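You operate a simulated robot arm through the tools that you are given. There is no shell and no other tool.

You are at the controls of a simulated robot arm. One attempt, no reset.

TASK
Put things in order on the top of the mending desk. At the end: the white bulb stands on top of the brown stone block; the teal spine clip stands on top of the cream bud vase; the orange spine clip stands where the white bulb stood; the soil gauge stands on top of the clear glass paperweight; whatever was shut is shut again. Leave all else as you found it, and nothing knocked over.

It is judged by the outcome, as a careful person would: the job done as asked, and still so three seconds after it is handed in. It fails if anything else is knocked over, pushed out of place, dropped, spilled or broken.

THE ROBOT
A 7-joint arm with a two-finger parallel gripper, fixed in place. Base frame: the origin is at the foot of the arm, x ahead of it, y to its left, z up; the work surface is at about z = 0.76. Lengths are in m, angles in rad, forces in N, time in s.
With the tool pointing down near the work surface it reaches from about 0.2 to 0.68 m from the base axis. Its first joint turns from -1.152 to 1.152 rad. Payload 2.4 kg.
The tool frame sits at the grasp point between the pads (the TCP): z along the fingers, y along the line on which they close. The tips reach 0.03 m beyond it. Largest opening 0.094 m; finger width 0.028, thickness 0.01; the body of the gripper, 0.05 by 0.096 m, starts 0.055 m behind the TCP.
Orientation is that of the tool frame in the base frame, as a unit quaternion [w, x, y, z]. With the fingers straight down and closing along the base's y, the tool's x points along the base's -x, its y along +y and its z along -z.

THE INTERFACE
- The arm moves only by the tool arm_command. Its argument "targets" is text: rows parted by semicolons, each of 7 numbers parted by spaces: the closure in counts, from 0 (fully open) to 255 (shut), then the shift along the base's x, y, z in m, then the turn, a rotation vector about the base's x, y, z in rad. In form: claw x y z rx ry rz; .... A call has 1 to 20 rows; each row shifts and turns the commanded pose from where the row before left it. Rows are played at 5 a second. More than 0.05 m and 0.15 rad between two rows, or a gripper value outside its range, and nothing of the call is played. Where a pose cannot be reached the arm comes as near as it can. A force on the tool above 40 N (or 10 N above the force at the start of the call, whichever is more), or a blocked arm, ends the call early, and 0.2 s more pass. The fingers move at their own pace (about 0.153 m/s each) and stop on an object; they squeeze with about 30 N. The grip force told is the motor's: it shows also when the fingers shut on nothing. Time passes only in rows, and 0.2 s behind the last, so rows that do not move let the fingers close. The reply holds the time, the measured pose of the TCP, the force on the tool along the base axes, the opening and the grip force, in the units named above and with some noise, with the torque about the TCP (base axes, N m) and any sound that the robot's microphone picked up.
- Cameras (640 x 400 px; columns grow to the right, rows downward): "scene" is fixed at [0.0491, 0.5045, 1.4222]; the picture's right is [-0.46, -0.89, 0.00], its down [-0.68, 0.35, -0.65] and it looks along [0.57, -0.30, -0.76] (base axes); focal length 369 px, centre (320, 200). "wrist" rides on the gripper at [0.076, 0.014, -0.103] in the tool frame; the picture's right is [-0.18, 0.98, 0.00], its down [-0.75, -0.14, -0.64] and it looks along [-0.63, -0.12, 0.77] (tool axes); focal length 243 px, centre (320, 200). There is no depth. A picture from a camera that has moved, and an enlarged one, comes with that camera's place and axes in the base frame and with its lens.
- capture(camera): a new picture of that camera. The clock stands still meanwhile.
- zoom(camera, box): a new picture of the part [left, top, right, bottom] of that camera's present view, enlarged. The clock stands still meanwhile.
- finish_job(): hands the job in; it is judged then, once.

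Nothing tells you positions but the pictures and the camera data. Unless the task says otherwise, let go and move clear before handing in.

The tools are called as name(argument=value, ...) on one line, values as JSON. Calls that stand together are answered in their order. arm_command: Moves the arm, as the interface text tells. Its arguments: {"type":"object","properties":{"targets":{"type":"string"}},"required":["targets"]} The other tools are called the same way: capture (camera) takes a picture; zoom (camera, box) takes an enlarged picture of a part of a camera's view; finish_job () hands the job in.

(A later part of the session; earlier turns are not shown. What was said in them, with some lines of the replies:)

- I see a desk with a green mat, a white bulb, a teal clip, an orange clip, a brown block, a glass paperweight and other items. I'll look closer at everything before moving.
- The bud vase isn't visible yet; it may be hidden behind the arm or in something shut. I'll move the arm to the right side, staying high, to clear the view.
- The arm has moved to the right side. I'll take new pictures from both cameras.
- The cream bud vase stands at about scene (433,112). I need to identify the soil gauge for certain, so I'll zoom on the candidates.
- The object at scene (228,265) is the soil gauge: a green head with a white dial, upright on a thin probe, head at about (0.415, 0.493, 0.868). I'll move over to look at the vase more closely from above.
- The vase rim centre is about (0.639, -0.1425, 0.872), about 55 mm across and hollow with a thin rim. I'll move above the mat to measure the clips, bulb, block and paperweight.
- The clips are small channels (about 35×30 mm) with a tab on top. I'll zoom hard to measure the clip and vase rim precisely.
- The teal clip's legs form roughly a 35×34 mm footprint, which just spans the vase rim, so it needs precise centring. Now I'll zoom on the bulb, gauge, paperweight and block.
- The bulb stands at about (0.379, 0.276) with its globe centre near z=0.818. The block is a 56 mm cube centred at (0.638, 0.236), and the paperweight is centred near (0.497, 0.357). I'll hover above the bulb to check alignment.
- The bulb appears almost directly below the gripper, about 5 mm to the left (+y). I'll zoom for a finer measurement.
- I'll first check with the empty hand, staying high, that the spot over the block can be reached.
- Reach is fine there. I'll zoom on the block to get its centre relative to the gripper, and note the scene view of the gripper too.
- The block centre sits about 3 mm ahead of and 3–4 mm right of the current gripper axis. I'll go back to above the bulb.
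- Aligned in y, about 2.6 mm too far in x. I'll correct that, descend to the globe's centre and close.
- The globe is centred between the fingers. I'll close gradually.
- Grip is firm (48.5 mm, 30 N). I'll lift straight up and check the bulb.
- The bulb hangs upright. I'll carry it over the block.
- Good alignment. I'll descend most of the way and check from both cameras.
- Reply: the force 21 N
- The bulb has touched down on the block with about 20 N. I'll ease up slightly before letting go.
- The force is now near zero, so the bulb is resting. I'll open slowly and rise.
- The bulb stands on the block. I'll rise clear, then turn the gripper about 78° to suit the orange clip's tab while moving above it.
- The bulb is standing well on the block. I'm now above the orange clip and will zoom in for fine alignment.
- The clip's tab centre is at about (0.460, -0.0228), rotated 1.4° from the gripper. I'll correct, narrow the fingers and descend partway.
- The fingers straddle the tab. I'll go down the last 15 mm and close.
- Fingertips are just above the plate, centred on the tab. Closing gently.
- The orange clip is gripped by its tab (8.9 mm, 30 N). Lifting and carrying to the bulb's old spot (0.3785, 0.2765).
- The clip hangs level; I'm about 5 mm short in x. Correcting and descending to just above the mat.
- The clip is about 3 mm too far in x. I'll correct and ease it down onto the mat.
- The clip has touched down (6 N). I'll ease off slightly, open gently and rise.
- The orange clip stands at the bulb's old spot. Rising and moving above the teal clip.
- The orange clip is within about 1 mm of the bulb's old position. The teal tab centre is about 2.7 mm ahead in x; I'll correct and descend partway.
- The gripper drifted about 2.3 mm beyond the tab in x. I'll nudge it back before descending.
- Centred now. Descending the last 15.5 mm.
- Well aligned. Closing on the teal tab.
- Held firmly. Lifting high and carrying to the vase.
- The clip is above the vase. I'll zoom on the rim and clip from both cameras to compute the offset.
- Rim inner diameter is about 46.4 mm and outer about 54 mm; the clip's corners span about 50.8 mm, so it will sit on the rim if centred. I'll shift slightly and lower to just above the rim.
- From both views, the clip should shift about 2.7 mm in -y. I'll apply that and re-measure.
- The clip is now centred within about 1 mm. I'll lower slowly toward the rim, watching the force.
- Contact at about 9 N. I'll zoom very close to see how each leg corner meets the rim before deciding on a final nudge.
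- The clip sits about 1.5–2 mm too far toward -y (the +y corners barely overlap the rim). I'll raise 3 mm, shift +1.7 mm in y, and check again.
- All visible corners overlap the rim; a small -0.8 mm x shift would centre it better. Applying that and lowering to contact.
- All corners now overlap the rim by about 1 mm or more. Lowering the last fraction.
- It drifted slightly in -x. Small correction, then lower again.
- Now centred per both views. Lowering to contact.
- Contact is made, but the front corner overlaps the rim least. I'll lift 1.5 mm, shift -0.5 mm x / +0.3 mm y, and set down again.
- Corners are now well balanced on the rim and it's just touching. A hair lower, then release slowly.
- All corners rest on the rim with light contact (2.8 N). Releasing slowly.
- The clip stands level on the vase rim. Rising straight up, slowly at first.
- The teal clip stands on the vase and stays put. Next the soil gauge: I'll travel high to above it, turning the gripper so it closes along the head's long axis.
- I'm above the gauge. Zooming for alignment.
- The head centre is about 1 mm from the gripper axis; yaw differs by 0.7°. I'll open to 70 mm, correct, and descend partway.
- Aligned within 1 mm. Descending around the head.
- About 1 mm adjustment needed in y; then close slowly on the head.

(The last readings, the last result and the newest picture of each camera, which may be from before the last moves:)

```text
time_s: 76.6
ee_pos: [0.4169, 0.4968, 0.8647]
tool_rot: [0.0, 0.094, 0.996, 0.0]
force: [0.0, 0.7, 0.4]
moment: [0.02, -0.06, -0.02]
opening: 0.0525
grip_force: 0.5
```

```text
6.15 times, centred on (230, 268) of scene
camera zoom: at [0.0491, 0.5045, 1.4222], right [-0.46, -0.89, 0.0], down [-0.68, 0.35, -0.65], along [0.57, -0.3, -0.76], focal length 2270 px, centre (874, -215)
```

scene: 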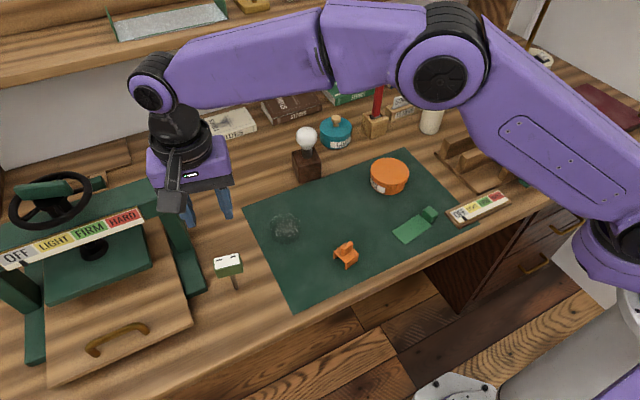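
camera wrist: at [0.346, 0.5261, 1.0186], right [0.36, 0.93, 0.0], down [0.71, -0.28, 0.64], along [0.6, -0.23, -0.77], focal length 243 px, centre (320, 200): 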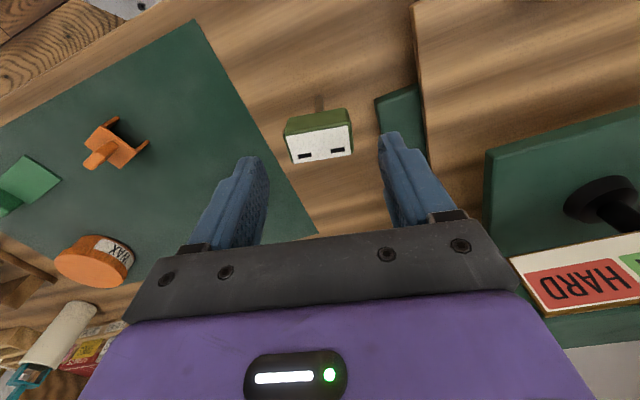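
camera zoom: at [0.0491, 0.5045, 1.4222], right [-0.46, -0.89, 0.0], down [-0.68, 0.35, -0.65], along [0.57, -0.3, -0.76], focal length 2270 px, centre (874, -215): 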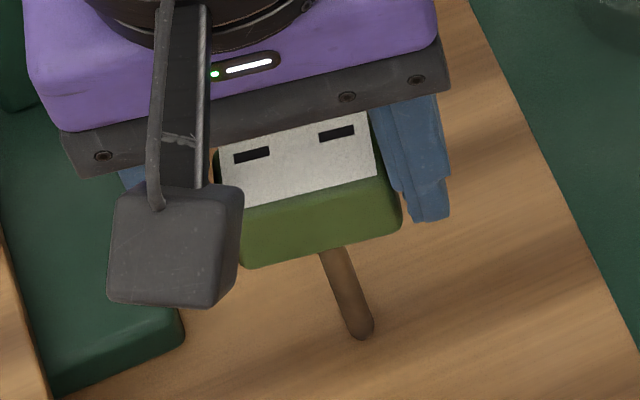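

Fingers are very close on both sides. Continuing slowly.

arm_command(targets="117 0 0 0 0 0 0; 120 0 0 0 0 0 0; 123 0 0 0 0 0 0; 126 0 0 0 0 0 0; 130 0 0 0 0 0 0; 140 0 0 0 0 0 0; 150 0 0 0 0 0 0; 150 0 0 0 0 0 0")

zoom(camera="wrist", box=[240, 100, 400, 220])

zoom(camera="scene", box=[190, 235, 270, 300])

```text
time_s: 78.4
ee_pos: [0.4173, 0.495, 0.8649]
tool_rot: [0.0, 0.094, 0.996, 0.0]
force: [0.4, 0.5, 0.3]
moment: [0.01, -0.02, 0.01]
opening: 0.0517
grip_force: 30.2
```

```text
3.33 times, centred on (320, 160) of wrist
camera zoom: at [0.3453, 0.526, 0.9671], right [0.36, 0.93, 0.0], down [0.71, -0.28, 0.64], along [0.6, -0.23, -0.77], focal length 809 px, centre (320, 333)
```

zoom: 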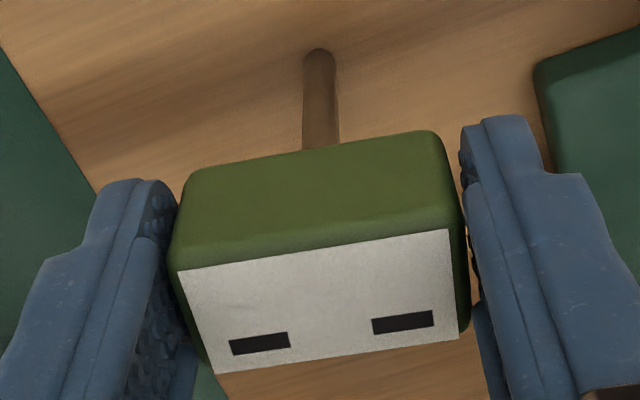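

```text
6.15 times, centred on (230, 268) of scene
camera zoom: at [0.0491, 0.5045, 1.4222], right [-0.46, -0.89, 0.0], down [-0.68, 0.35, -0.65], along [0.57, -0.3, -0.76], focal length 2270 px, centre (874, -215)
```

zoom: 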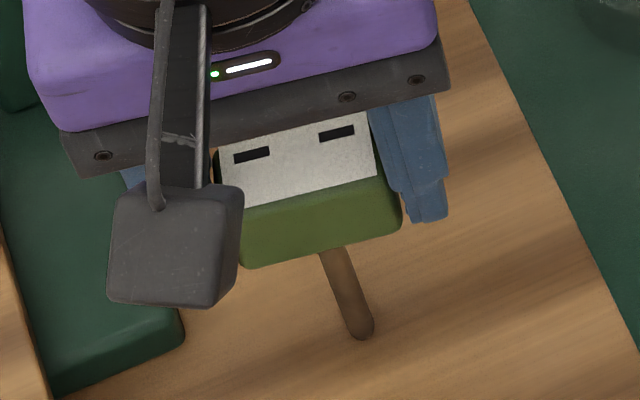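

The gauge is gripped firmly. Lifting straight up and checking that it stays vertical.

arm_command(targets="150 0 0 0.008 0 0 0; 150 0 0 0.015 0 0 0; 150 0 0 0.025 0 0 0; 150 0 0 0.025 0 0 0; 150 0 0 0.012 0 0 0; 150 0 0 0 0 0 0; 150 0 0 0 0 0 0")

capture(camera="wrist")

capture(camera="scene")

zoom(camera="scene", box=[160, 180, 280, 290])

```text
time_s: 80.0
ee_pos: [0.4186, 0.497, 0.9503]
tool_rot: [0.001, 0.093, 0.996, 0.0]
force: [-0.6, -0.1, 0.0]
moment: [0.02, -0.01, -0.01]
opening: 0.0514
grip_force: 29.7
```

```text
taken
camera wrist: at [0.3462, 0.5256, 1.0525], right [0.36, 0.93, 0.0], down [0.71, -0.28, 0.64], along [0.6, -0.23, -0.77], focal length 243 px, centre (320, 200)
```

wrist: 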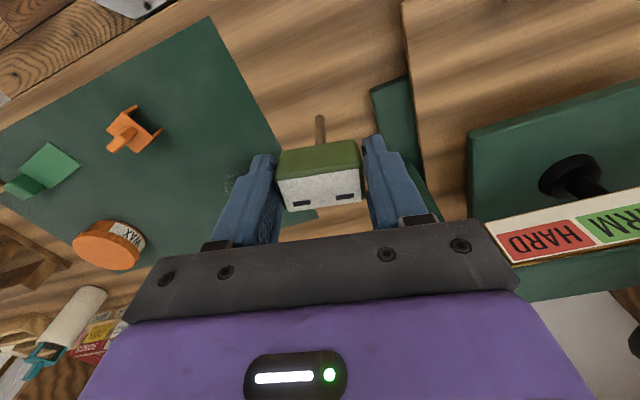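

```text
taken
```

scene: 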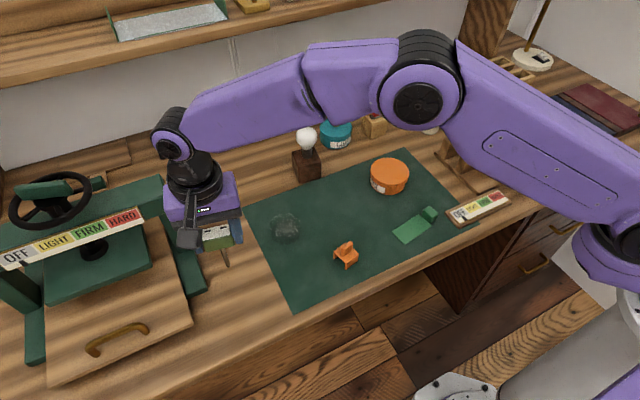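

```text
3.64 times, centred on (220, 235) of scene
camera zoom: at [0.0492, 0.5045, 1.4222], right [-0.46, -0.89, 0.0], down [-0.68, 0.35, -0.65], along [0.57, -0.3, -0.76], focal length 1342 px, centre (684, 73)
```

zoom: 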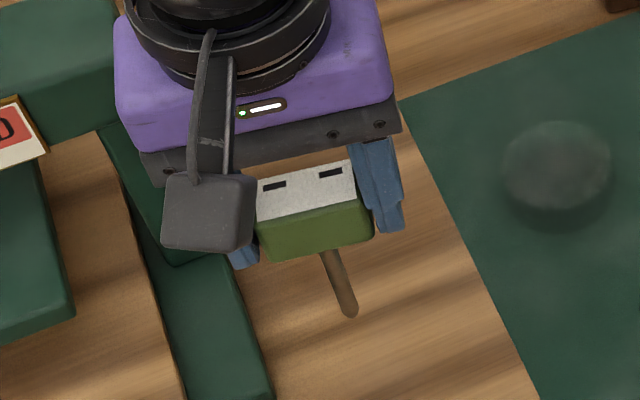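

The gauge is held upright. Moving over the paperweight at (0.496, 0.357).

arm_command(targets="150 0.008 -0.0145 0 0 0 0; 150 0.017 -0.031 0 0 0 0; 150 0.02 -0.036 0 0 0 0; 150 0.018 -0.033 0 0 0 0; 150 0.010 -0.018 0 0 0 0; 150 0.0041 -0.0075 0 0 0 0; 150 0 0 0 0 0 0; 150 0 0 0 0 0 0")

capture(camera="wrist")

zoom(camera="scene", box=[230, 150, 350, 260])

zoom(camera="wrist", box=[250, 60, 390, 200])

```text
time_s: 81.8
ee_pos: [0.4938, 0.3562, 0.9509]
tool_rot: [0.001, 0.094, 0.996, 0.0]
force: [0.8, 0.0, 0.2]
moment: [0.0, -0.01, 0.0]
opening: 0.0516
grip_force: 30.1
```

```text
taken
camera wrist: at [0.4218, 0.3854, 1.0538], right [0.36, 0.93, 0.0], down [0.71, -0.28, 0.64], along [0.6, -0.23, -0.77], focal length 243 px, centre (320, 200)
```

wrist: 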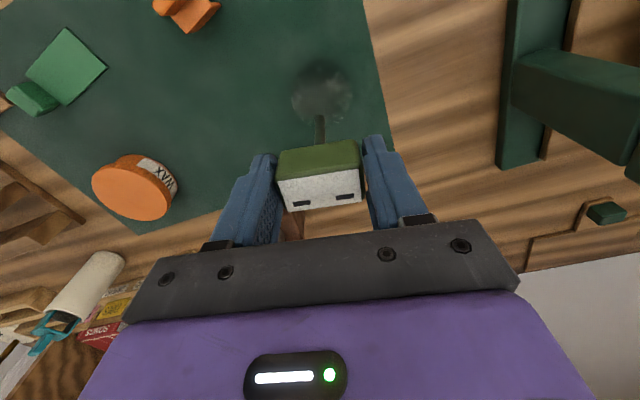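

```text
3.64 times, centred on (290, 205) of scene
camera zoom: at [0.0492, 0.5045, 1.4222], right [-0.46, -0.89, 0.0], down [-0.68, 0.35, -0.65], along [0.57, -0.3, -0.76], focal length 1342 px, centre (429, 182)
```

zoom: 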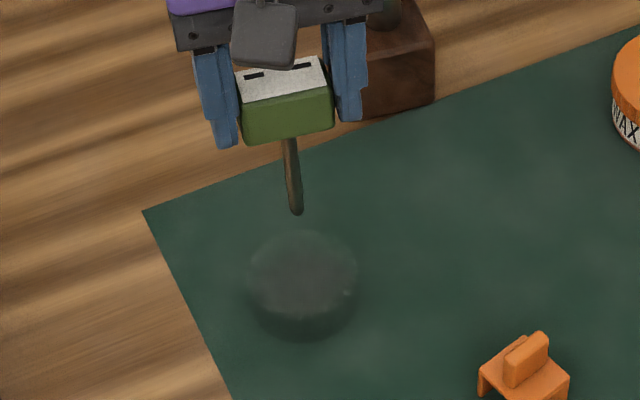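

```text
2.86 times, centred on (320, 130) of wrist
camera zoom: at [0.4218, 0.3854, 1.0538], right [0.36, 0.93, 0.0], down [0.71, -0.28, 0.64], along [0.6, -0.23, -0.77], focal length 693 px, centre (320, 400)
```

zoom: 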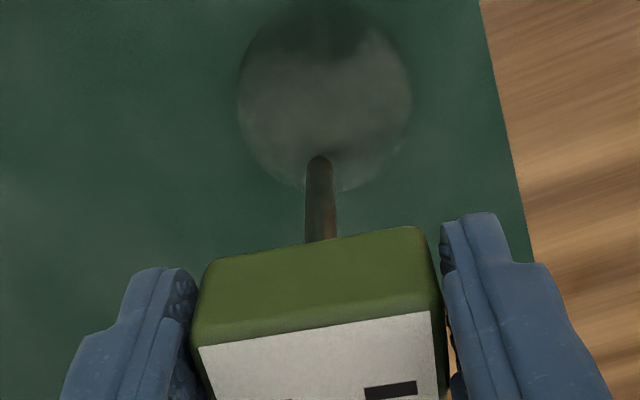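

The stem tip is within 2 mm of the paperweight's centre. Small correction and descend to just above it.

arm_command(targets="150 0.002 0.001 -0.015 0 0 0; 150 0 0 -0.015 0 0 0; 150 0 0 -0.01 0 0 0; 150 0 0 -0.006 0 0 0; 150 0 0 0 0 0 0; 150 0 0 0 0 0 0")

zoom(camera="scene", box=[250, 170, 330, 250])

zoom(camera="wrist", box=[250, 60, 390, 200])

```text
time_s: 83.2
ee_pos: [0.4956, 0.3572, 0.9027]
tool_rot: [-0.001, 0.093, 0.996, 0.0]
force: [0.0, -0.9, -0.2]
moment: [0.0, 0.0, 0.01]
opening: 0.0513
grip_force: 29.5
```

```text
5.00 times, centred on (290, 210) of scene
camera zoom: at [0.0492, 0.5045, 1.4222], right [-0.46, -0.89, 0.0], down [-0.68, 0.35, -0.65], along [0.57, -0.3, -0.76], focal length 1845 px, centre (470, 150)
```

zoom: 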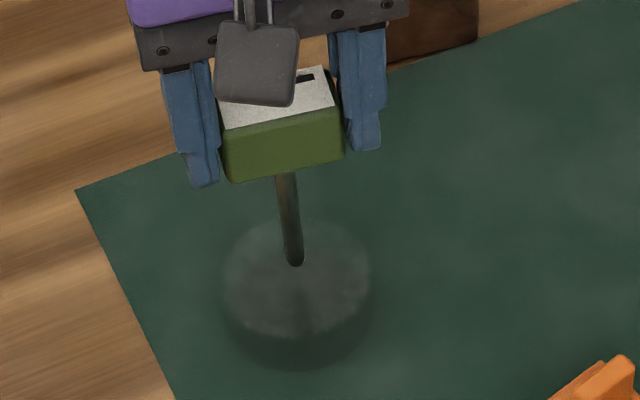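

```text
2.86 times, centred on (320, 130) of wrist
camera zoom: at [0.4233, 0.3857, 1.005], right [0.36, 0.93, 0.0], down [0.71, -0.28, 0.64], along [0.6, -0.23, -0.77], focal length 693 px, centre (320, 400)
```

zoom: 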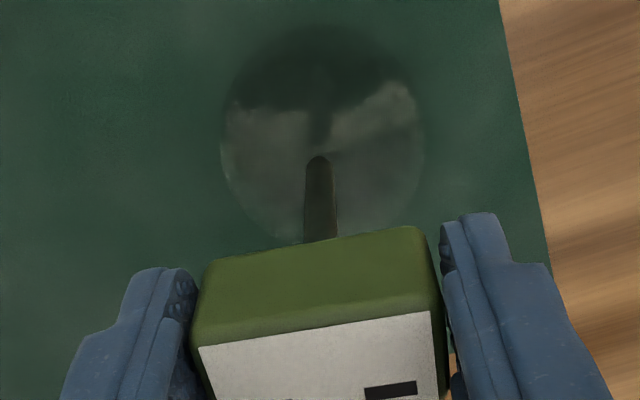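

Tip is right above the centre. Lowering slowly to find contact.

arm_command(targets="150 0 0 -0.003 0 0 0; 150 0 0 -0.002 0 0 0; 150 0 0 -0.001 0 0 0; 150 0 0 0 0 0 0")

zoom(camera="scene", box=[260, 200, 310, 245])

```text
time_s: 84.2
ee_pos: [0.495, 0.3574, 0.8978]
tool_rot: [0.0, 0.093, 0.996, 0.0]
force: [-0.4, 0.2, -1.1]
moment: [0.02, 0.0, -0.02]
opening: 0.0513
grip_force: 30.3
```

```text
8.89 times, centred on (285, 222) of scene
camera zoom: at [0.0492, 0.5045, 1.4222], right [-0.46, -0.89, 0.0], down [-0.68, 0.35, -0.65], along [0.57, -0.3, -0.76], focal length 3279 px, centre (631, 0)
```

zoom: 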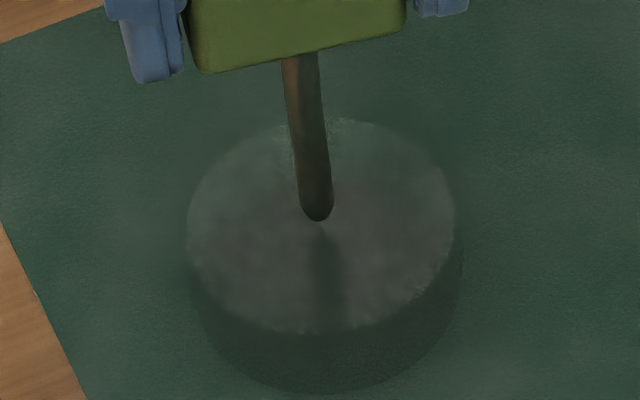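

The tip nearly meets its reflection. Continuing in small steps.

arm_command(targets="150 0 0 -0.001 0 0 0; 150 0 0 0 0 0 0")

```text
time_s: 84.8
ee_pos: [0.496, 0.3578, 0.8967]
tool_rot: [0.001, 0.094, 0.996, -0.001]
force: [-0.1, 0.1, -0.8]
moment: [0.04, -0.03, -0.03]
opening: 0.0512
grip_force: 29.8
```

arm_command(targets="150 0 0 -0.001 0 0 0; 150 0 0 0 0 0 0")

zoom(camera="scene", box=[260, 200, 310, 245])

```text
time_s: 85.4
ee_pos: [0.4961, 0.3573, 0.8963]
tool_rot: [0.0, 0.093, 0.996, 0.0]
force: [-0.2, 0.3, -1.6]
moment: [0.02, -0.02, 0.01]
opening: 0.0513
grip_force: 29.8
```

```text
8.89 times, centred on (285, 222) of scene
camera zoom: at [0.0492, 0.5045, 1.4222], right [-0.46, -0.89, 0.0], down [-0.68, 0.35, -0.65], along [0.57, -0.3, -0.76], focal length 3279 px, centre (631, 0)
```

zoom: 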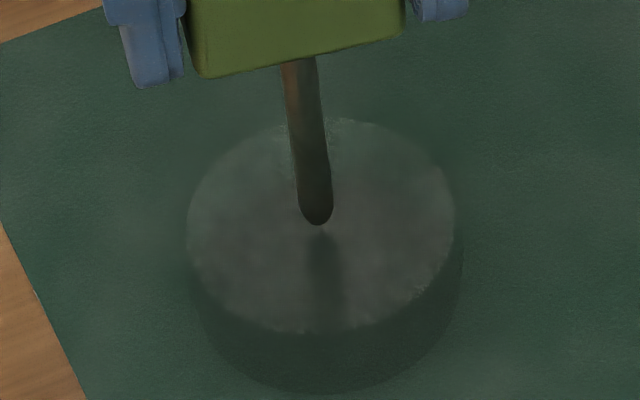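

arm_command(targets="150 0 0 -0.001 0 0 0; 150 0 0 0 0 0 0")

arm_command(targets="150 0 0 -0.0008 0 0 0; 150 0 0 0 0 0 0")

zoom(camera="scene", box=[260, 200, 310, 245])

```text
time_s: 86.0
ee_pos: [0.4966, 0.3575, 0.8956]
tool_rot: [0.0, 0.094, 0.996, 0.0]
force: [-0.6, 0.0, 0.0]
moment: [-0.03, -0.02, -0.03]
opening: 0.0517
grip_force: 30.4
```

```text
time_s: 86.6
ee_pos: [0.4956, 0.3582, 0.8925]
tool_rot: [0.001, 0.094, 0.996, 0.001]
force: [-0.5, -0.4, 0.3]
moment: [-0.02, -0.01, -0.02]
opening: 0.0515
grip_force: 30.3
```

```text
8.89 times, centred on (285, 222) of scene
camera zoom: at [0.0492, 0.5045, 1.4222], right [-0.46, -0.89, 0.0], down [-0.68, 0.35, -0.65], along [0.57, -0.3, -0.76], focal length 3279 px, centre (631, 0)
```

zoom: 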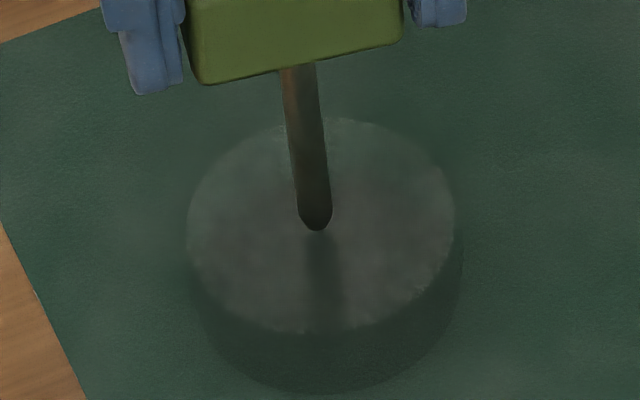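

arm_command(targets="150 0 0 -0.0008 0 0 0; 150 0 0 0 0 0 0")

arm_command(targets="150 0 0 -0.0008 0 0 0; 150 0 0 0 0 0 0")

```text
time_s: 87.2
ee_pos: [0.4944, 0.3578, 0.8934]
tool_rot: [0.0, 0.094, 0.996, 0.0]
force: [0.2, 1.1, -0.5]
moment: [-0.02, 0.01, 0.0]
opening: 0.0514
grip_force: 29.9
```

```text
time_s: 87.8
ee_pos: [0.4938, 0.3581, 0.8914]
tool_rot: [0.0, 0.094, 0.996, 0.0]
force: [0.6, 0.5, -1.1]
moment: [0.0, -0.01, 0.0]
opening: 0.0514
grip_force: 29.9
```

arm_command(targets="150 0.0005 0 -0.0008 0 0 0; 150 0 0 0 0 0 0")

arm_command(targets="150 0 0 -0.0008 0 0 0; 150 0 0 0 0 0 0")

zoom(camera="scene", box=[260, 200, 310, 245])

```text
time_s: 88.4
ee_pos: [0.4955, 0.3563, 0.8895]
tool_rot: [0.0, 0.094, 0.996, 0.0]
force: [0.6, -0.6, -0.3]
moment: [-0.02, -0.01, 0.01]
opening: 0.0514
grip_force: 29.7
```

```text
time_s: 89.0
ee_pos: [0.497, 0.3574, 0.8899]
tool_rot: [0.001, 0.093, 0.996, -0.001]
force: [0.1, 0.1, 0.4]
moment: [-0.02, 0.05, 0.04]
opening: 0.0511
grip_force: 29.8
```

```text
8.89 times, centred on (285, 222) of scene
camera zoom: at [0.0491, 0.5045, 1.4222], right [-0.46, -0.89, 0.0], down [-0.68, 0.35, -0.65], along [0.57, -0.3, -0.76], focal length 3279 px, centre (631, 0)
```

zoom: 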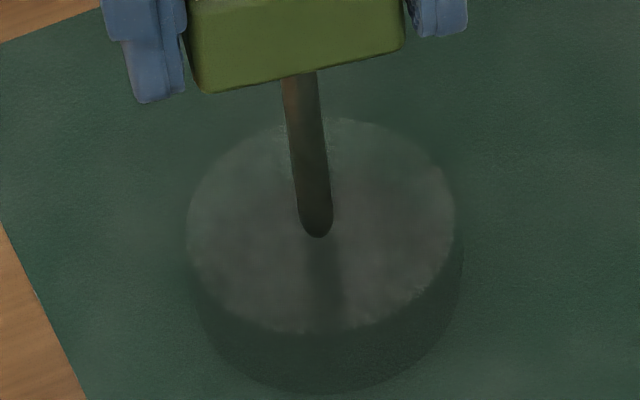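

arm_command(targets="150 0 0 -0.0008 0 0 0; 150 0 0 0 0 0 0")

arm_command(targets="150 0 0 -0.0008 0 0 0; 150 0 0 0 0 0 0")

zoom(camera="wrist", box=[250, 60, 390, 200])

```text
time_s: 89.6
ee_pos: [0.4962, 0.358, 0.8906]
tool_rot: [0.0, 0.093, 0.996, 0.001]
force: [-3.3, -0.4, 12.8]
moment: [-0.03, 0.4, -0.04]
opening: 0.051
grip_force: 29.9
```

```text
time_s: 90.2
ee_pos: [0.4969, 0.3586, 0.8901]
tool_rot: [0.002, 0.093, 0.996, 0.001]
force: [-4.2, 0.6, 23.3]
moment: [0.02, 0.28, 0.0]
opening: 0.0514
grip_force: 29.6
```

```text
2.86 times, centred on (320, 130) of wrist
camera zoom: at [0.4248, 0.3874, 0.9923], right [0.36, 0.93, 0.0], down [0.71, -0.28, 0.64], along [0.6, -0.23, -0.77], focal length 693 px, centre (320, 400)
```

zoom: 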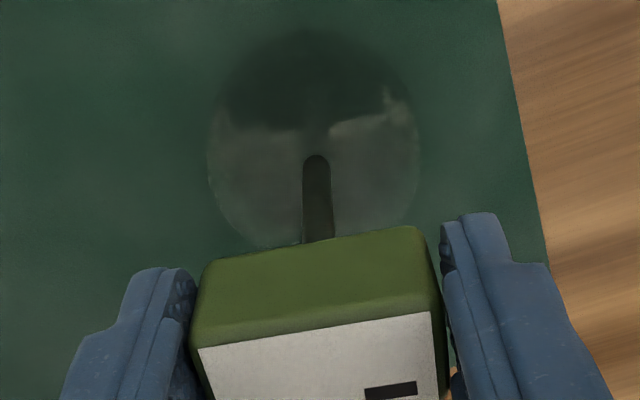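

Contact made (23 N). Backing off to near zero force before release.

arm_command(targets="150 0 0 0.0013 0 0 0; 150 0 0 0 0 0 0")

```text
time_s: 90.8
ee_pos: [0.4964, 0.3566, 0.8902]
tool_rot: [0.0, 0.094, 0.996, 0.0]
force: [2.2, 2.7, 6.2]
moment: [0.23, -0.13, 0.01]
opening: 0.0516
grip_force: 30.3
```

arm_command(targets="150 0 0 0.0004 0 0 0; 150 0 0 0 0 0 0")

zoom(camera="scene", box=[250, 180, 320, 245])

zoom(camera="wrist", box=[250, 60, 390, 200])

```text
time_s: 91.4
ee_pos: [0.4965, 0.3558, 0.8903]
tool_rot: [-0.001, 0.094, 0.996, -0.001]
force: [0.2, 0.3, 1.5]
moment: [0.04, -0.07, 0.0]
opening: 0.0514
grip_force: 29.7
```

```text
6.15 times, centred on (285, 212) of scene
camera zoom: at [0.0491, 0.5045, 1.4222], right [-0.46, -0.89, 0.0], down [-0.68, 0.35, -0.65], along [0.57, -0.3, -0.76], focal length 2270 px, centre (535, 123)
```

zoom: 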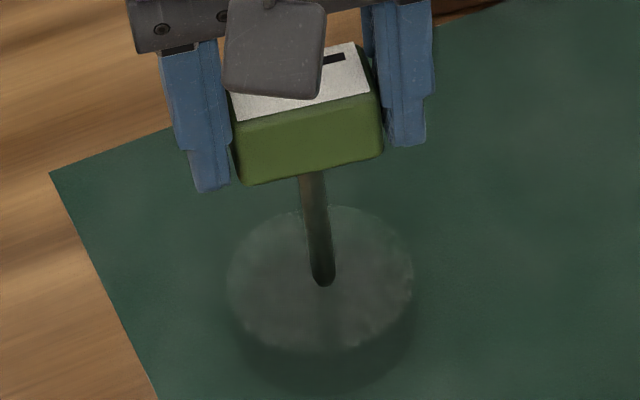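

```text
2.86 times, centred on (320, 130) of wrist
camera zoom: at [0.4245, 0.3857, 0.9927], right [0.36, 0.93, 0.0], down [0.71, -0.28, 0.64], along [0.6, -0.23, -0.77], focal length 693 px, centre (320, 400)
```

zoom: 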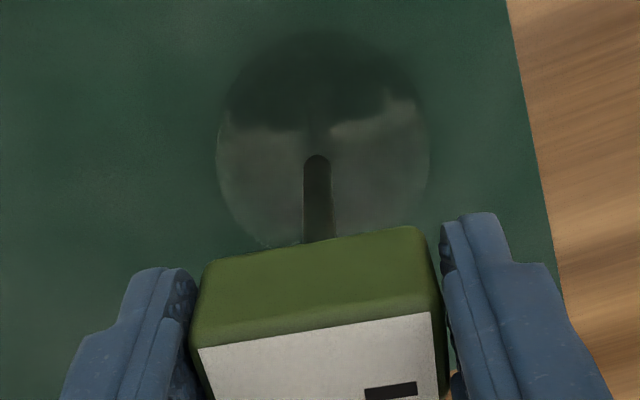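

Force is about 1.5 N. I'll check the stem is truly vertical before releasing.

zoom(camera="scene", box=[265, 205, 305, 230])

zoom(camera="wrist", box=[300, 105, 340, 150])

```text
16.00 times, centred on (285, 218) of scene
camera zoom: at [0.0491, 0.5045, 1.4222], right [-0.46, -0.89, 0.0], down [-0.68, 0.35, -0.65], along [0.57, -0.3, -0.76], focal length 5903 px, centre (880, -80)
```

zoom: 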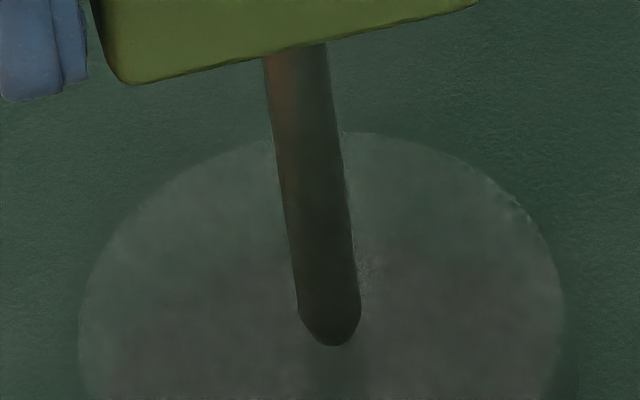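

```text
8.89 times, centred on (320, 128) of wrist
camera zoom: at [0.4245, 0.3857, 0.9927], right [0.36, 0.93, 0.0], down [0.71, -0.28, 0.64], along [0.6, -0.23, -0.77], focal length 2157 px, centre (320, 844)
```

zoom: 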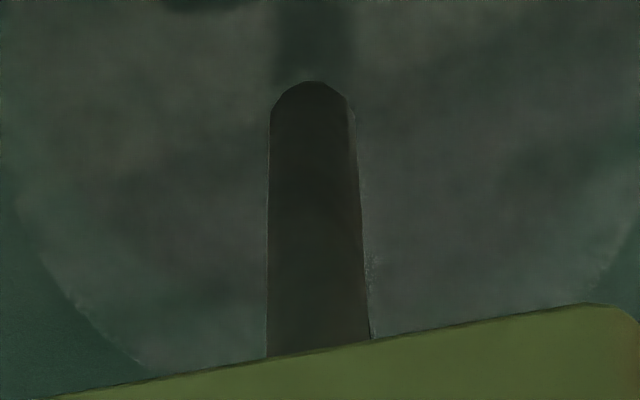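

The stem is vertical within about half a degree and rests on the glass. Releasing very slowly.

arm_command(targets="125 0 0 0 0 0 0; 120 0 0 0 0 0 0; 118 0 0 0 0 0 0; 116 0 0 0 0 0 0; 115 0 0 0 0 0 0; 114 0 0 0 0 0 0; 113 0 0 0 0 0 0; 112 0 0 0 0 0 0; 112 0 0 0 0 0 0")

zoom(camera="scene", box=[250, 180, 320, 245])

zoom(camera="wrist", box=[250, 80, 390, 220])

```text
time_s: 93.4
ee_pos: [0.4962, 0.3565, 0.8911]
tool_rot: [0.001, 0.094, 0.996, 0.0]
force: [0.2, 0.0, -0.2]
moment: [0.03, 0.01, 0.0]
opening: 0.0529
grip_force: 0.1
```

```text
6.15 times, centred on (285, 212) of scene
camera zoom: at [0.0491, 0.5045, 1.4222], right [-0.46, -0.89, 0.0], down [-0.68, 0.35, -0.65], along [0.57, -0.3, -0.76], focal length 2270 px, centre (535, 123)
```

zoom: 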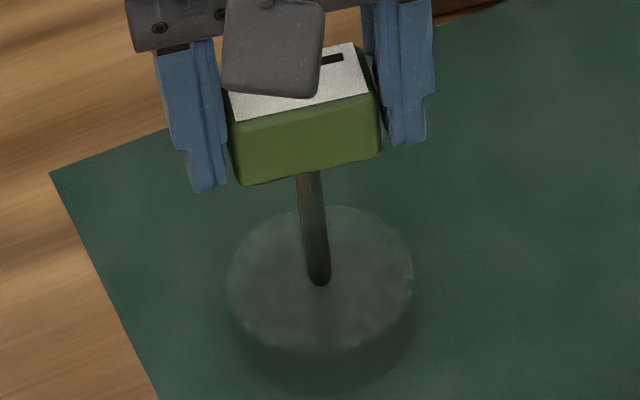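

```text
2.86 times, centred on (320, 150) of wrist
camera zoom: at [0.4246, 0.3861, 0.9931], right [0.36, 0.93, 0.0], down [0.71, -0.28, 0.64], along [0.6, -0.23, -0.77], focal length 693 px, centre (320, 343)
```

zoom: 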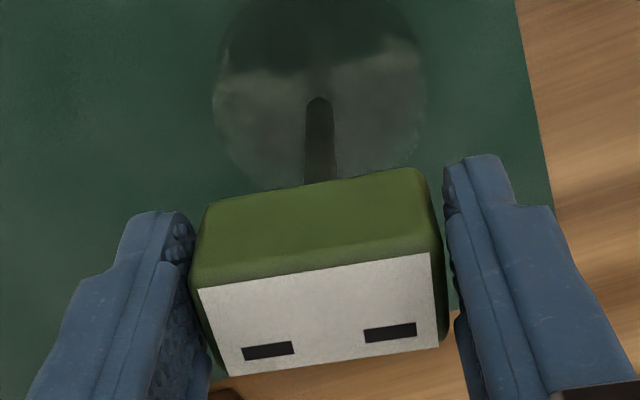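

Fingers are just off the head. I'll wait a moment and check that the gauge stands by itself.

arm_command(targets="112 0 0 0 0 0 0; 112 0 0 0 0 0 0; 112 0 0 0 0 0 0; 112 0 0 0 0 0 0; 112 0 0 0 0 0 0")

zoom(camera="scene", box=[265, 190, 305, 230])

zoom(camera="wrist", box=[270, 110, 370, 210])

zoom(camera="wrist", box=[300, 105, 340, 150])

```text
time_s: 94.6
ee_pos: [0.4961, 0.3561, 0.8904]
tool_rot: [0.0, 0.093, 0.996, 0.0]
force: [1.1, 0.6, 0.0]
moment: [-0.02, -0.01, -0.01]
opening: 0.0528
grip_force: 0.0
```

```text
10.00 times, centred on (285, 210) of scene
camera zoom: at [0.0491, 0.5045, 1.4222], right [-0.46, -0.89, 0.0], down [-0.68, 0.35, -0.65], along [0.57, -0.3, -0.76], focal length 3689 px, centre (670, 100)
```

zoom: 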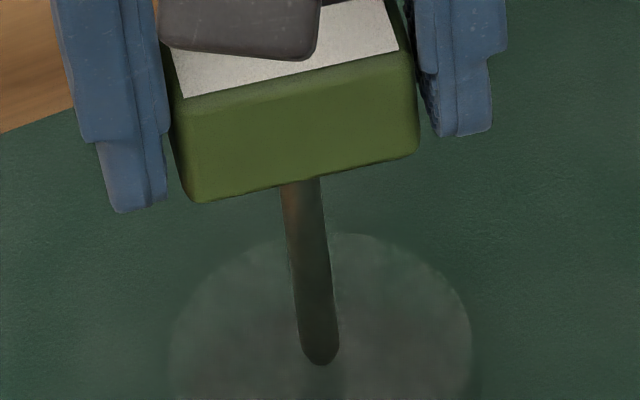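

```text
4.00 times, centred on (320, 160) of wrist
camera zoom: at [0.4246, 0.3861, 0.9931], right [0.36, 0.93, 0.0], down [0.71, -0.28, 0.64], along [0.6, -0.23, -0.77], focal length 970 px, centre (320, 360)
```

zoom: 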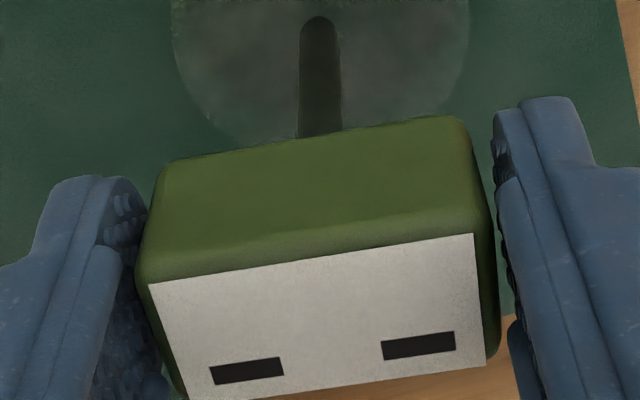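

```text
8.89 times, centred on (320, 128) of wrist
camera zoom: at [0.4246, 0.3861, 0.9931], right [0.36, 0.93, 0.0], down [0.71, -0.28, 0.64], along [0.6, -0.23, -0.77], focal length 2157 px, centre (320, 844)
```

zoom: 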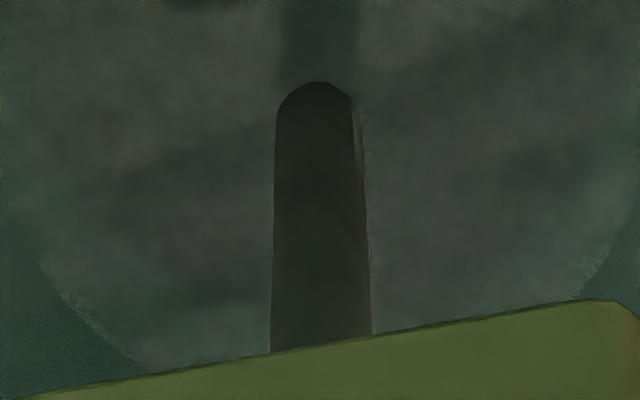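

The gauge stands vertical by itself. Opening further, slowly.

arm_command(targets="110 0 0 0 0 0 0; 107 0 0 0 0 0 0; 103 0 0 0 0 0 0; 98 0 0 0 0 0 0; 98 0 0 0 0 0 0")

zoom(camera="scene", box=[265, 190, 305, 230])

zoom(camera="wrist", box=[270, 110, 370, 210])

```text
time_s: 95.8
ee_pos: [0.4958, 0.3559, 0.89]
tool_rot: [-0.001, 0.093, 0.996, 0.001]
force: [0.0, 0.8, 0.2]
moment: [-0.01, -0.01, 0.01]
opening: 0.0577
grip_force: 0.0
```

```text
10.00 times, centred on (285, 210) of scene
camera zoom: at [0.0491, 0.5045, 1.4222], right [-0.46, -0.89, 0.0], down [-0.68, 0.35, -0.65], along [0.57, -0.3, -0.76], focal length 3689 px, centre (670, 100)
```

zoom: 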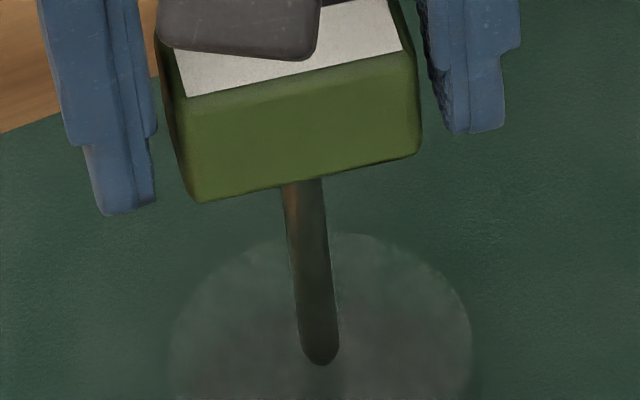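

```text
4.00 times, centred on (320, 160) of wrist
camera zoom: at [0.4246, 0.3861, 0.9931], right [0.36, 0.93, 0.0], down [0.71, -0.28, 0.64], along [0.6, -0.23, -0.77], focal length 970 px, centre (320, 360)
```

zoom: 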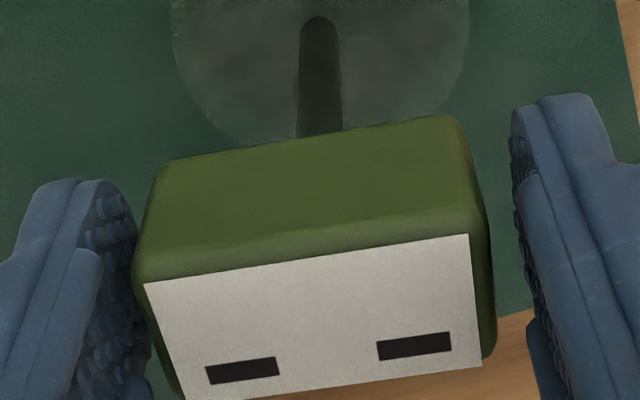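

The head seems to have shifted slightly toward the right finger. I'll pause and see whether it leans or stands.

arm_command(targets="98 0 0 0 0 0 0; 98 0 0 0 0 0 0; 98 0 0 0 0 0 0; 98 0 0 0 0 0 0")

zoom(camera="wrist", box=[270, 110, 370, 210])

zoom(camera="wrist", box=[270, 140, 310, 180])

zoom(camera="scene", box=[265, 190, 305, 230])

```text
time_s: 96.8
ee_pos: [0.4957, 0.3572, 0.8906]
tool_rot: [0.0, 0.094, 0.996, 0.0]
force: [0.2, -0.4, 0.2]
moment: [0.02, 0.01, 0.01]
opening: 0.058
grip_force: 0.1
```

```text
4.00 times, centred on (320, 160) of wrist
camera zoom: at [0.4246, 0.3861, 0.9931], right [0.36, 0.93, 0.0], down [0.71, -0.28, 0.64], along [0.6, -0.23, -0.77], focal length 970 px, centre (320, 360)
```

zoom: 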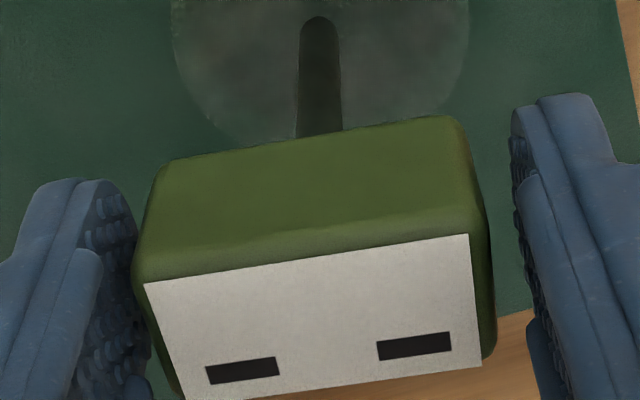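

```text
10.00 times, centred on (290, 160) of wrist
camera zoom: at [0.4246, 0.3861, 0.9931], right [0.36, 0.93, 0.0], down [0.71, -0.28, 0.64], along [0.6, -0.23, -0.77], focal length 2426 px, centre (620, 600)
```

zoom: 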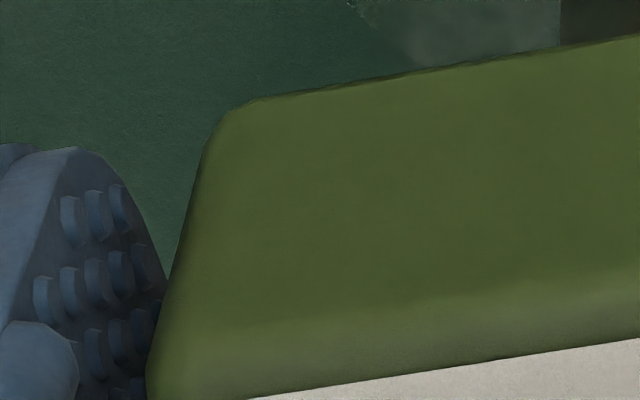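

```text
10.00 times, centred on (285, 210) of scene
camera zoom: at [0.0491, 0.5045, 1.4222], right [-0.46, -0.89, 0.0], down [-0.68, 0.35, -0.65], along [0.57, -0.3, -0.76], focal length 3689 px, centre (670, 100)
```

zoom: 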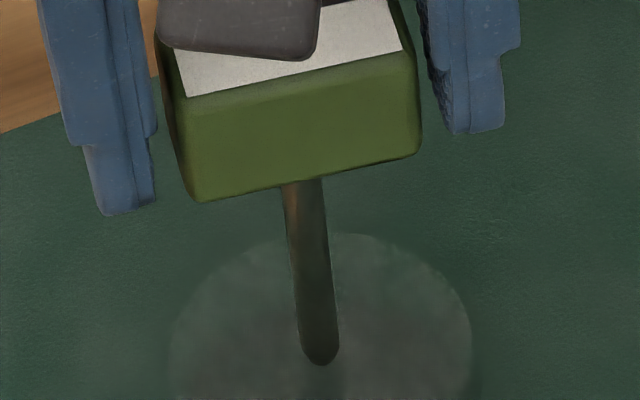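

It's static: the head moved only about 0.6 mm while each finger moved 2.4 mm, so it settled flat on its own foot. I'll open a little more and check again.

arm_command(targets="94 0 0 0 0 0 0; 90 0 0 0 0 0 0; 85 0 0 0 0 0 0; 85 0 0 0 0 0 0; 85 0 0 0 0 0 0")

zoom(camera="wrist", box=[270, 110, 370, 210])

zoom(camera="scene", box=[265, 190, 305, 230])

```text
time_s: 98.0
ee_pos: [0.497, 0.3574, 0.8905]
tool_rot: [0.0, 0.094, 0.996, 0.0]
force: [-0.2, -0.6, -0.6]
moment: [-0.02, 0.0, -0.02]
opening: 0.0626
grip_force: 0.1
```

```text
4.00 times, centred on (320, 160) of wrist
camera zoom: at [0.4246, 0.3861, 0.9931], right [0.36, 0.93, 0.0], down [0.71, -0.28, 0.64], along [0.6, -0.23, -0.77], focal length 970 px, centre (320, 360)
```

zoom: 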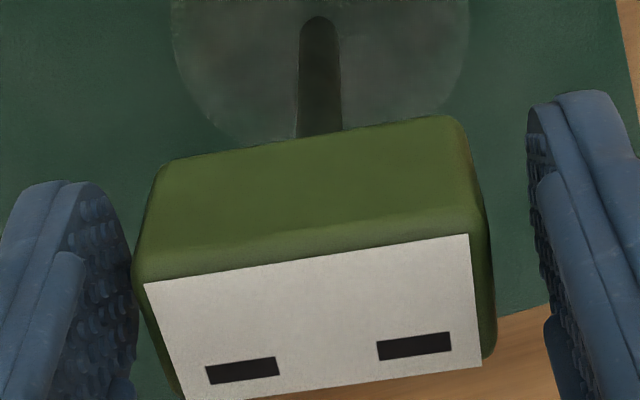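

```text
10.00 times, centred on (285, 210) of scene
camera zoom: at [0.0491, 0.5045, 1.4222], right [-0.46, -0.89, 0.0], down [-0.68, 0.35, -0.65], along [0.57, -0.3, -0.76], focal length 3689 px, centre (670, 100)
```

zoom: 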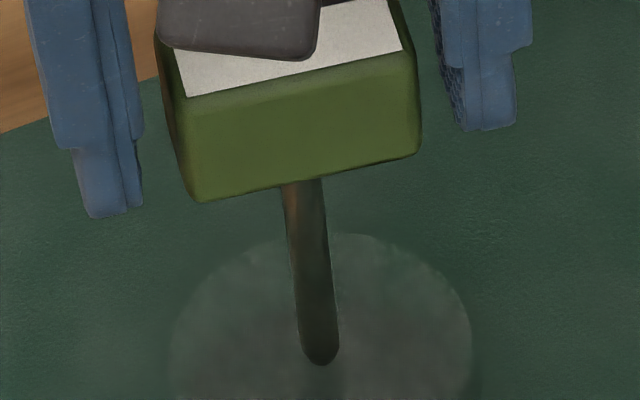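

The gauge hasn't moved; it stands free. Opening wider and rising straight up.

arm_command(targets="60 0 0 0 0 0 0; 45 0 0 0 0 0 0; 45 0 0 0 0 0 0; 45 0 0 0.008 0 0 0; 45 0 0 0.015 0 0 0; 45 0 0 0.02 0 0 0; 45 0 0 0.025 0 0 0; 45 0 0 0.03 0 0 0; 45 0 0 0 0 0 0")

zoom(camera="scene", box=[250, 160, 330, 240])

capture(camera="wrist")

```text
time_s: 100.0
ee_pos: [0.4962, 0.3567, 0.9887]
tool_rot: [0.0, 0.093, 0.996, 0.0]
force: [-0.4, -0.2, -0.3]
moment: [0.01, -0.03, 0.02]
opening: 0.0772
grip_force: 0.0
```

```text
5.00 times, centred on (290, 200) of scene
camera zoom: at [0.0491, 0.5045, 1.4222], right [-0.46, -0.89, 0.0], down [-0.68, 0.35, -0.65], along [0.57, -0.3, -0.76], focal length 1845 px, centre (470, 200)
```

zoom: 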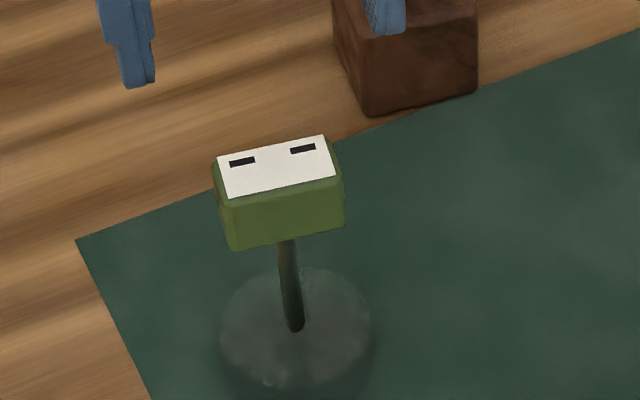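

```text
taken
camera wrist: at [0.4235, 0.3862, 1.0913], right [0.36, 0.93, 0.0], down [0.71, -0.28, 0.64], along [0.6, -0.23, -0.77], focal length 243 px, centre (320, 200)
```

wrist: 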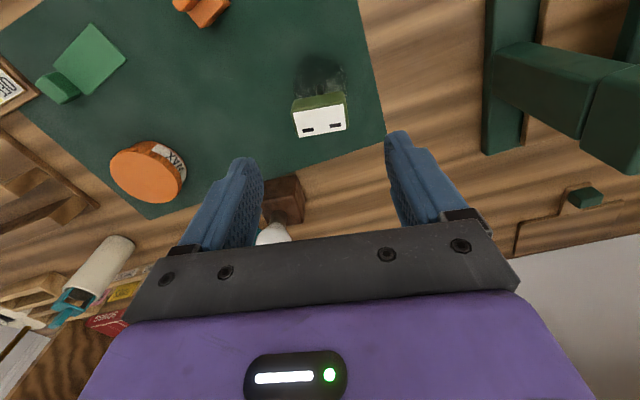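

All four placements are done. I'll move the arm up and away to the right so the scene camera can verify everything.

arm_command(targets="45 0 0 0.03 0 0 0; 45 0 0 0.03 0 0 0; 45 0 0 0.03 0 0 0; 45 -0.025 -0.04 0 0 0 0; 45 -0.025 -0.04 0 0 0 0; 45 -0.025 -0.04 0 0 0 0; 45 -0.025 -0.04 0 0 0 0; 45 -0.025 -0.04 0 0 0 0; 45 -0.025 -0.04 0 0 0 0; 45 -0.025 -0.04 0 0 0 0; 45 -0.02 -0.04 0 0 0 0; 45 0 -0.045 0 0 0 0; 45 0 -0.045 0 0 0 0; 45 0 -0.045 0 0 0 0; 45 0 -0.045 0 0 0 0; 45 0 0 0 0 0 0; 45 0 0 0 0 0 0")

capture(camera="scene")

zoom(camera="scene", box=[240, 110, 400, 280])

zoom(camera="scene", box=[360, 50, 560, 230])

zoom(camera="scene", box=[412, 65, 468, 115])

```text
time_s: 103.6
ee_pos: [0.2991, -0.1429, 1.0759]
tool_rot: [0.0, 0.093, 0.996, 0.0]
force: [1.0, 0.3, 0.3]
moment: [0.03, 0.01, -0.02]
opening: 0.0778
grip_force: 0.1
```

```text
taken
```

scene: 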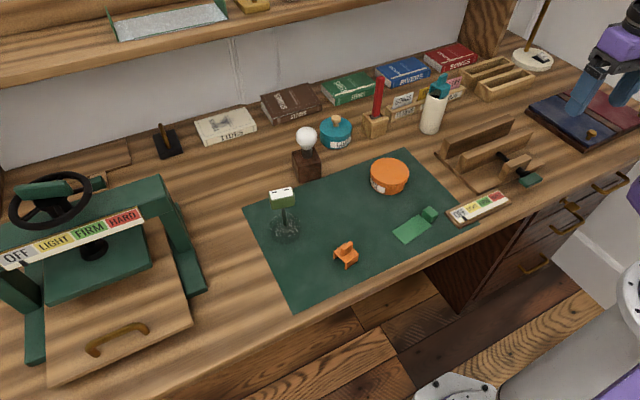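

```text
2.35 times, centred on (320, 195) of scene
camera zoom: at [0.0492, 0.5045, 1.4222], right [-0.46, -0.89, 0.0], down [-0.68, 0.35, -0.65], along [0.57, -0.3, -0.76], focal length 868 px, centre (320, 212)
```

zoom: 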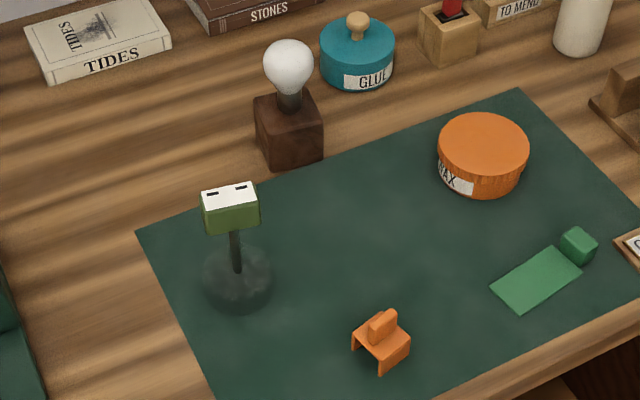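

```text
2.22 times, centred on (460, 140) of scene
camera zoom: at [0.0492, 0.5045, 1.4222], right [-0.46, -0.89, 0.0], down [-0.68, 0.35, -0.65], along [0.57, -0.3, -0.76], focal length 820 px, centre (9, 333)
```

zoom: 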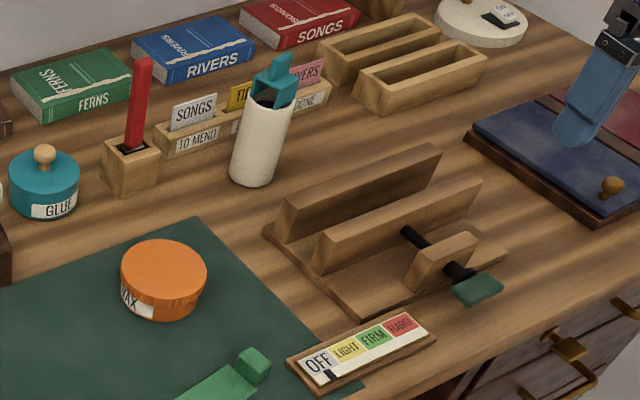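

```text
8.00 times, centred on (440, 90) of scene
camera zoom: at [0.0492, 0.5045, 1.4222], right [-0.46, -0.89, 0.0], down [-0.68, 0.35, -0.65], along [0.57, -0.3, -0.76], focal length 2951 px, centre (-640, 1080)
```

zoom: 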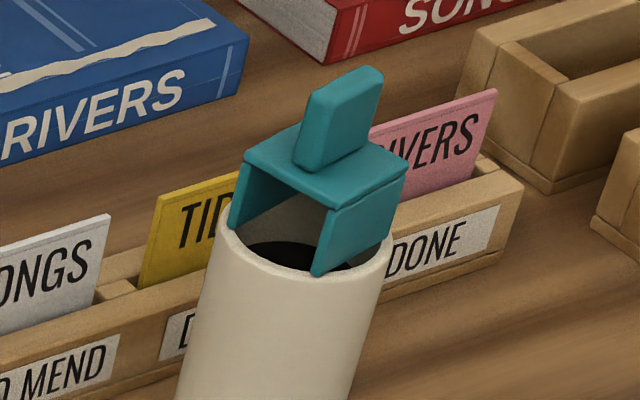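

Everything looks right. I'll compare the block, vase and paperweight with their original pictures to confirm they weren't shifted.

zoom(camera="scene", box=[280, 140, 332, 190])

zoom(camera="scene", box=[405, 80, 465, 140])

zoom(camera="scene", box=[260, 205, 312, 250])

```text
8.00 times, centred on (306, 165) of scene
camera zoom: at [0.0492, 0.5045, 1.4222], right [-0.46, -0.89, 0.0], down [-0.68, 0.35, -0.65], along [0.57, -0.3, -0.76], focal length 2951 px, centre (432, 480)
```

zoom: 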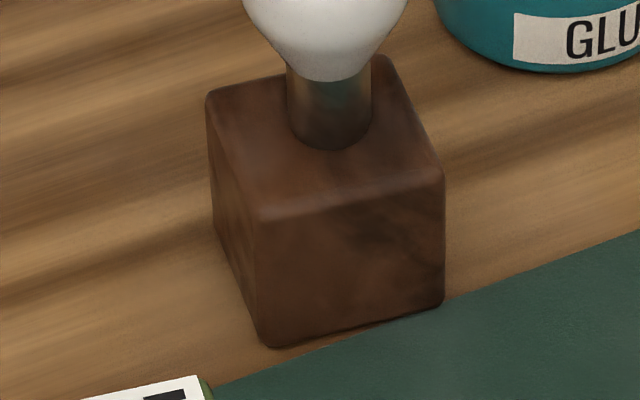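

```text
6.67 times, centred on (435, 110) of scene
camera zoom: at [0.0492, 0.5045, 1.4222], right [-0.46, -0.89, 0.0], down [-0.68, 0.35, -0.65], along [0.57, -0.3, -0.76], focal length 2460 px, centre (-447, 800)
```

zoom: 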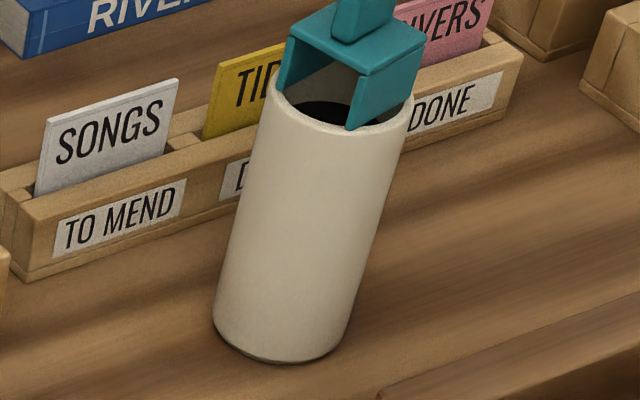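

```text
8.89 times, centred on (286, 228) of scene
camera zoom: at [0.0492, 0.5045, 1.4222], right [-0.46, -0.89, 0.0], down [-0.68, 0.35, -0.65], along [0.57, -0.3, -0.76], focal length 3279 px, centre (622, -44)
```

zoom: 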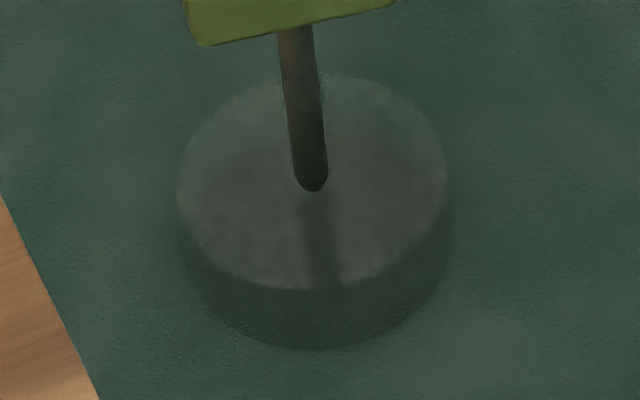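

The block, vase and paperweight are exactly where they were. The bulb, both clips and the gauge stand steadily in their places. Nothing was opened, and the arm is clear, so I'm handing the job in.

finish_job()

```text
The job is handed in.
```

The job is handed in. In the last pictures before hand-in, all four things were standing where you asked:

- **White bulb:** it stands upright on top of the brown stone block, near the middle.
- **Teal spine clip:** it stands level on the rim of the cream bud vase. The vase is hollow and its rim is narrow, so the clip rests on its leg ends, with about 1 mm or more of overlap where I could see it. It stayed put for about 35 seconds after I let go.
- **Orange spine clip:** it stands where the bulb stood, within about 1 mm.
- **Soil gauge:** it stands on its thin stem at the centre of the glass paperweight. The stem was upright to within about half a degree.

I opened nothing, so nothing needed shutting again. The block, vase and paperweight match their starting pictures, and I saw nothing else knocked over or moved. The gripper is empty and the arm is clear of the objects.
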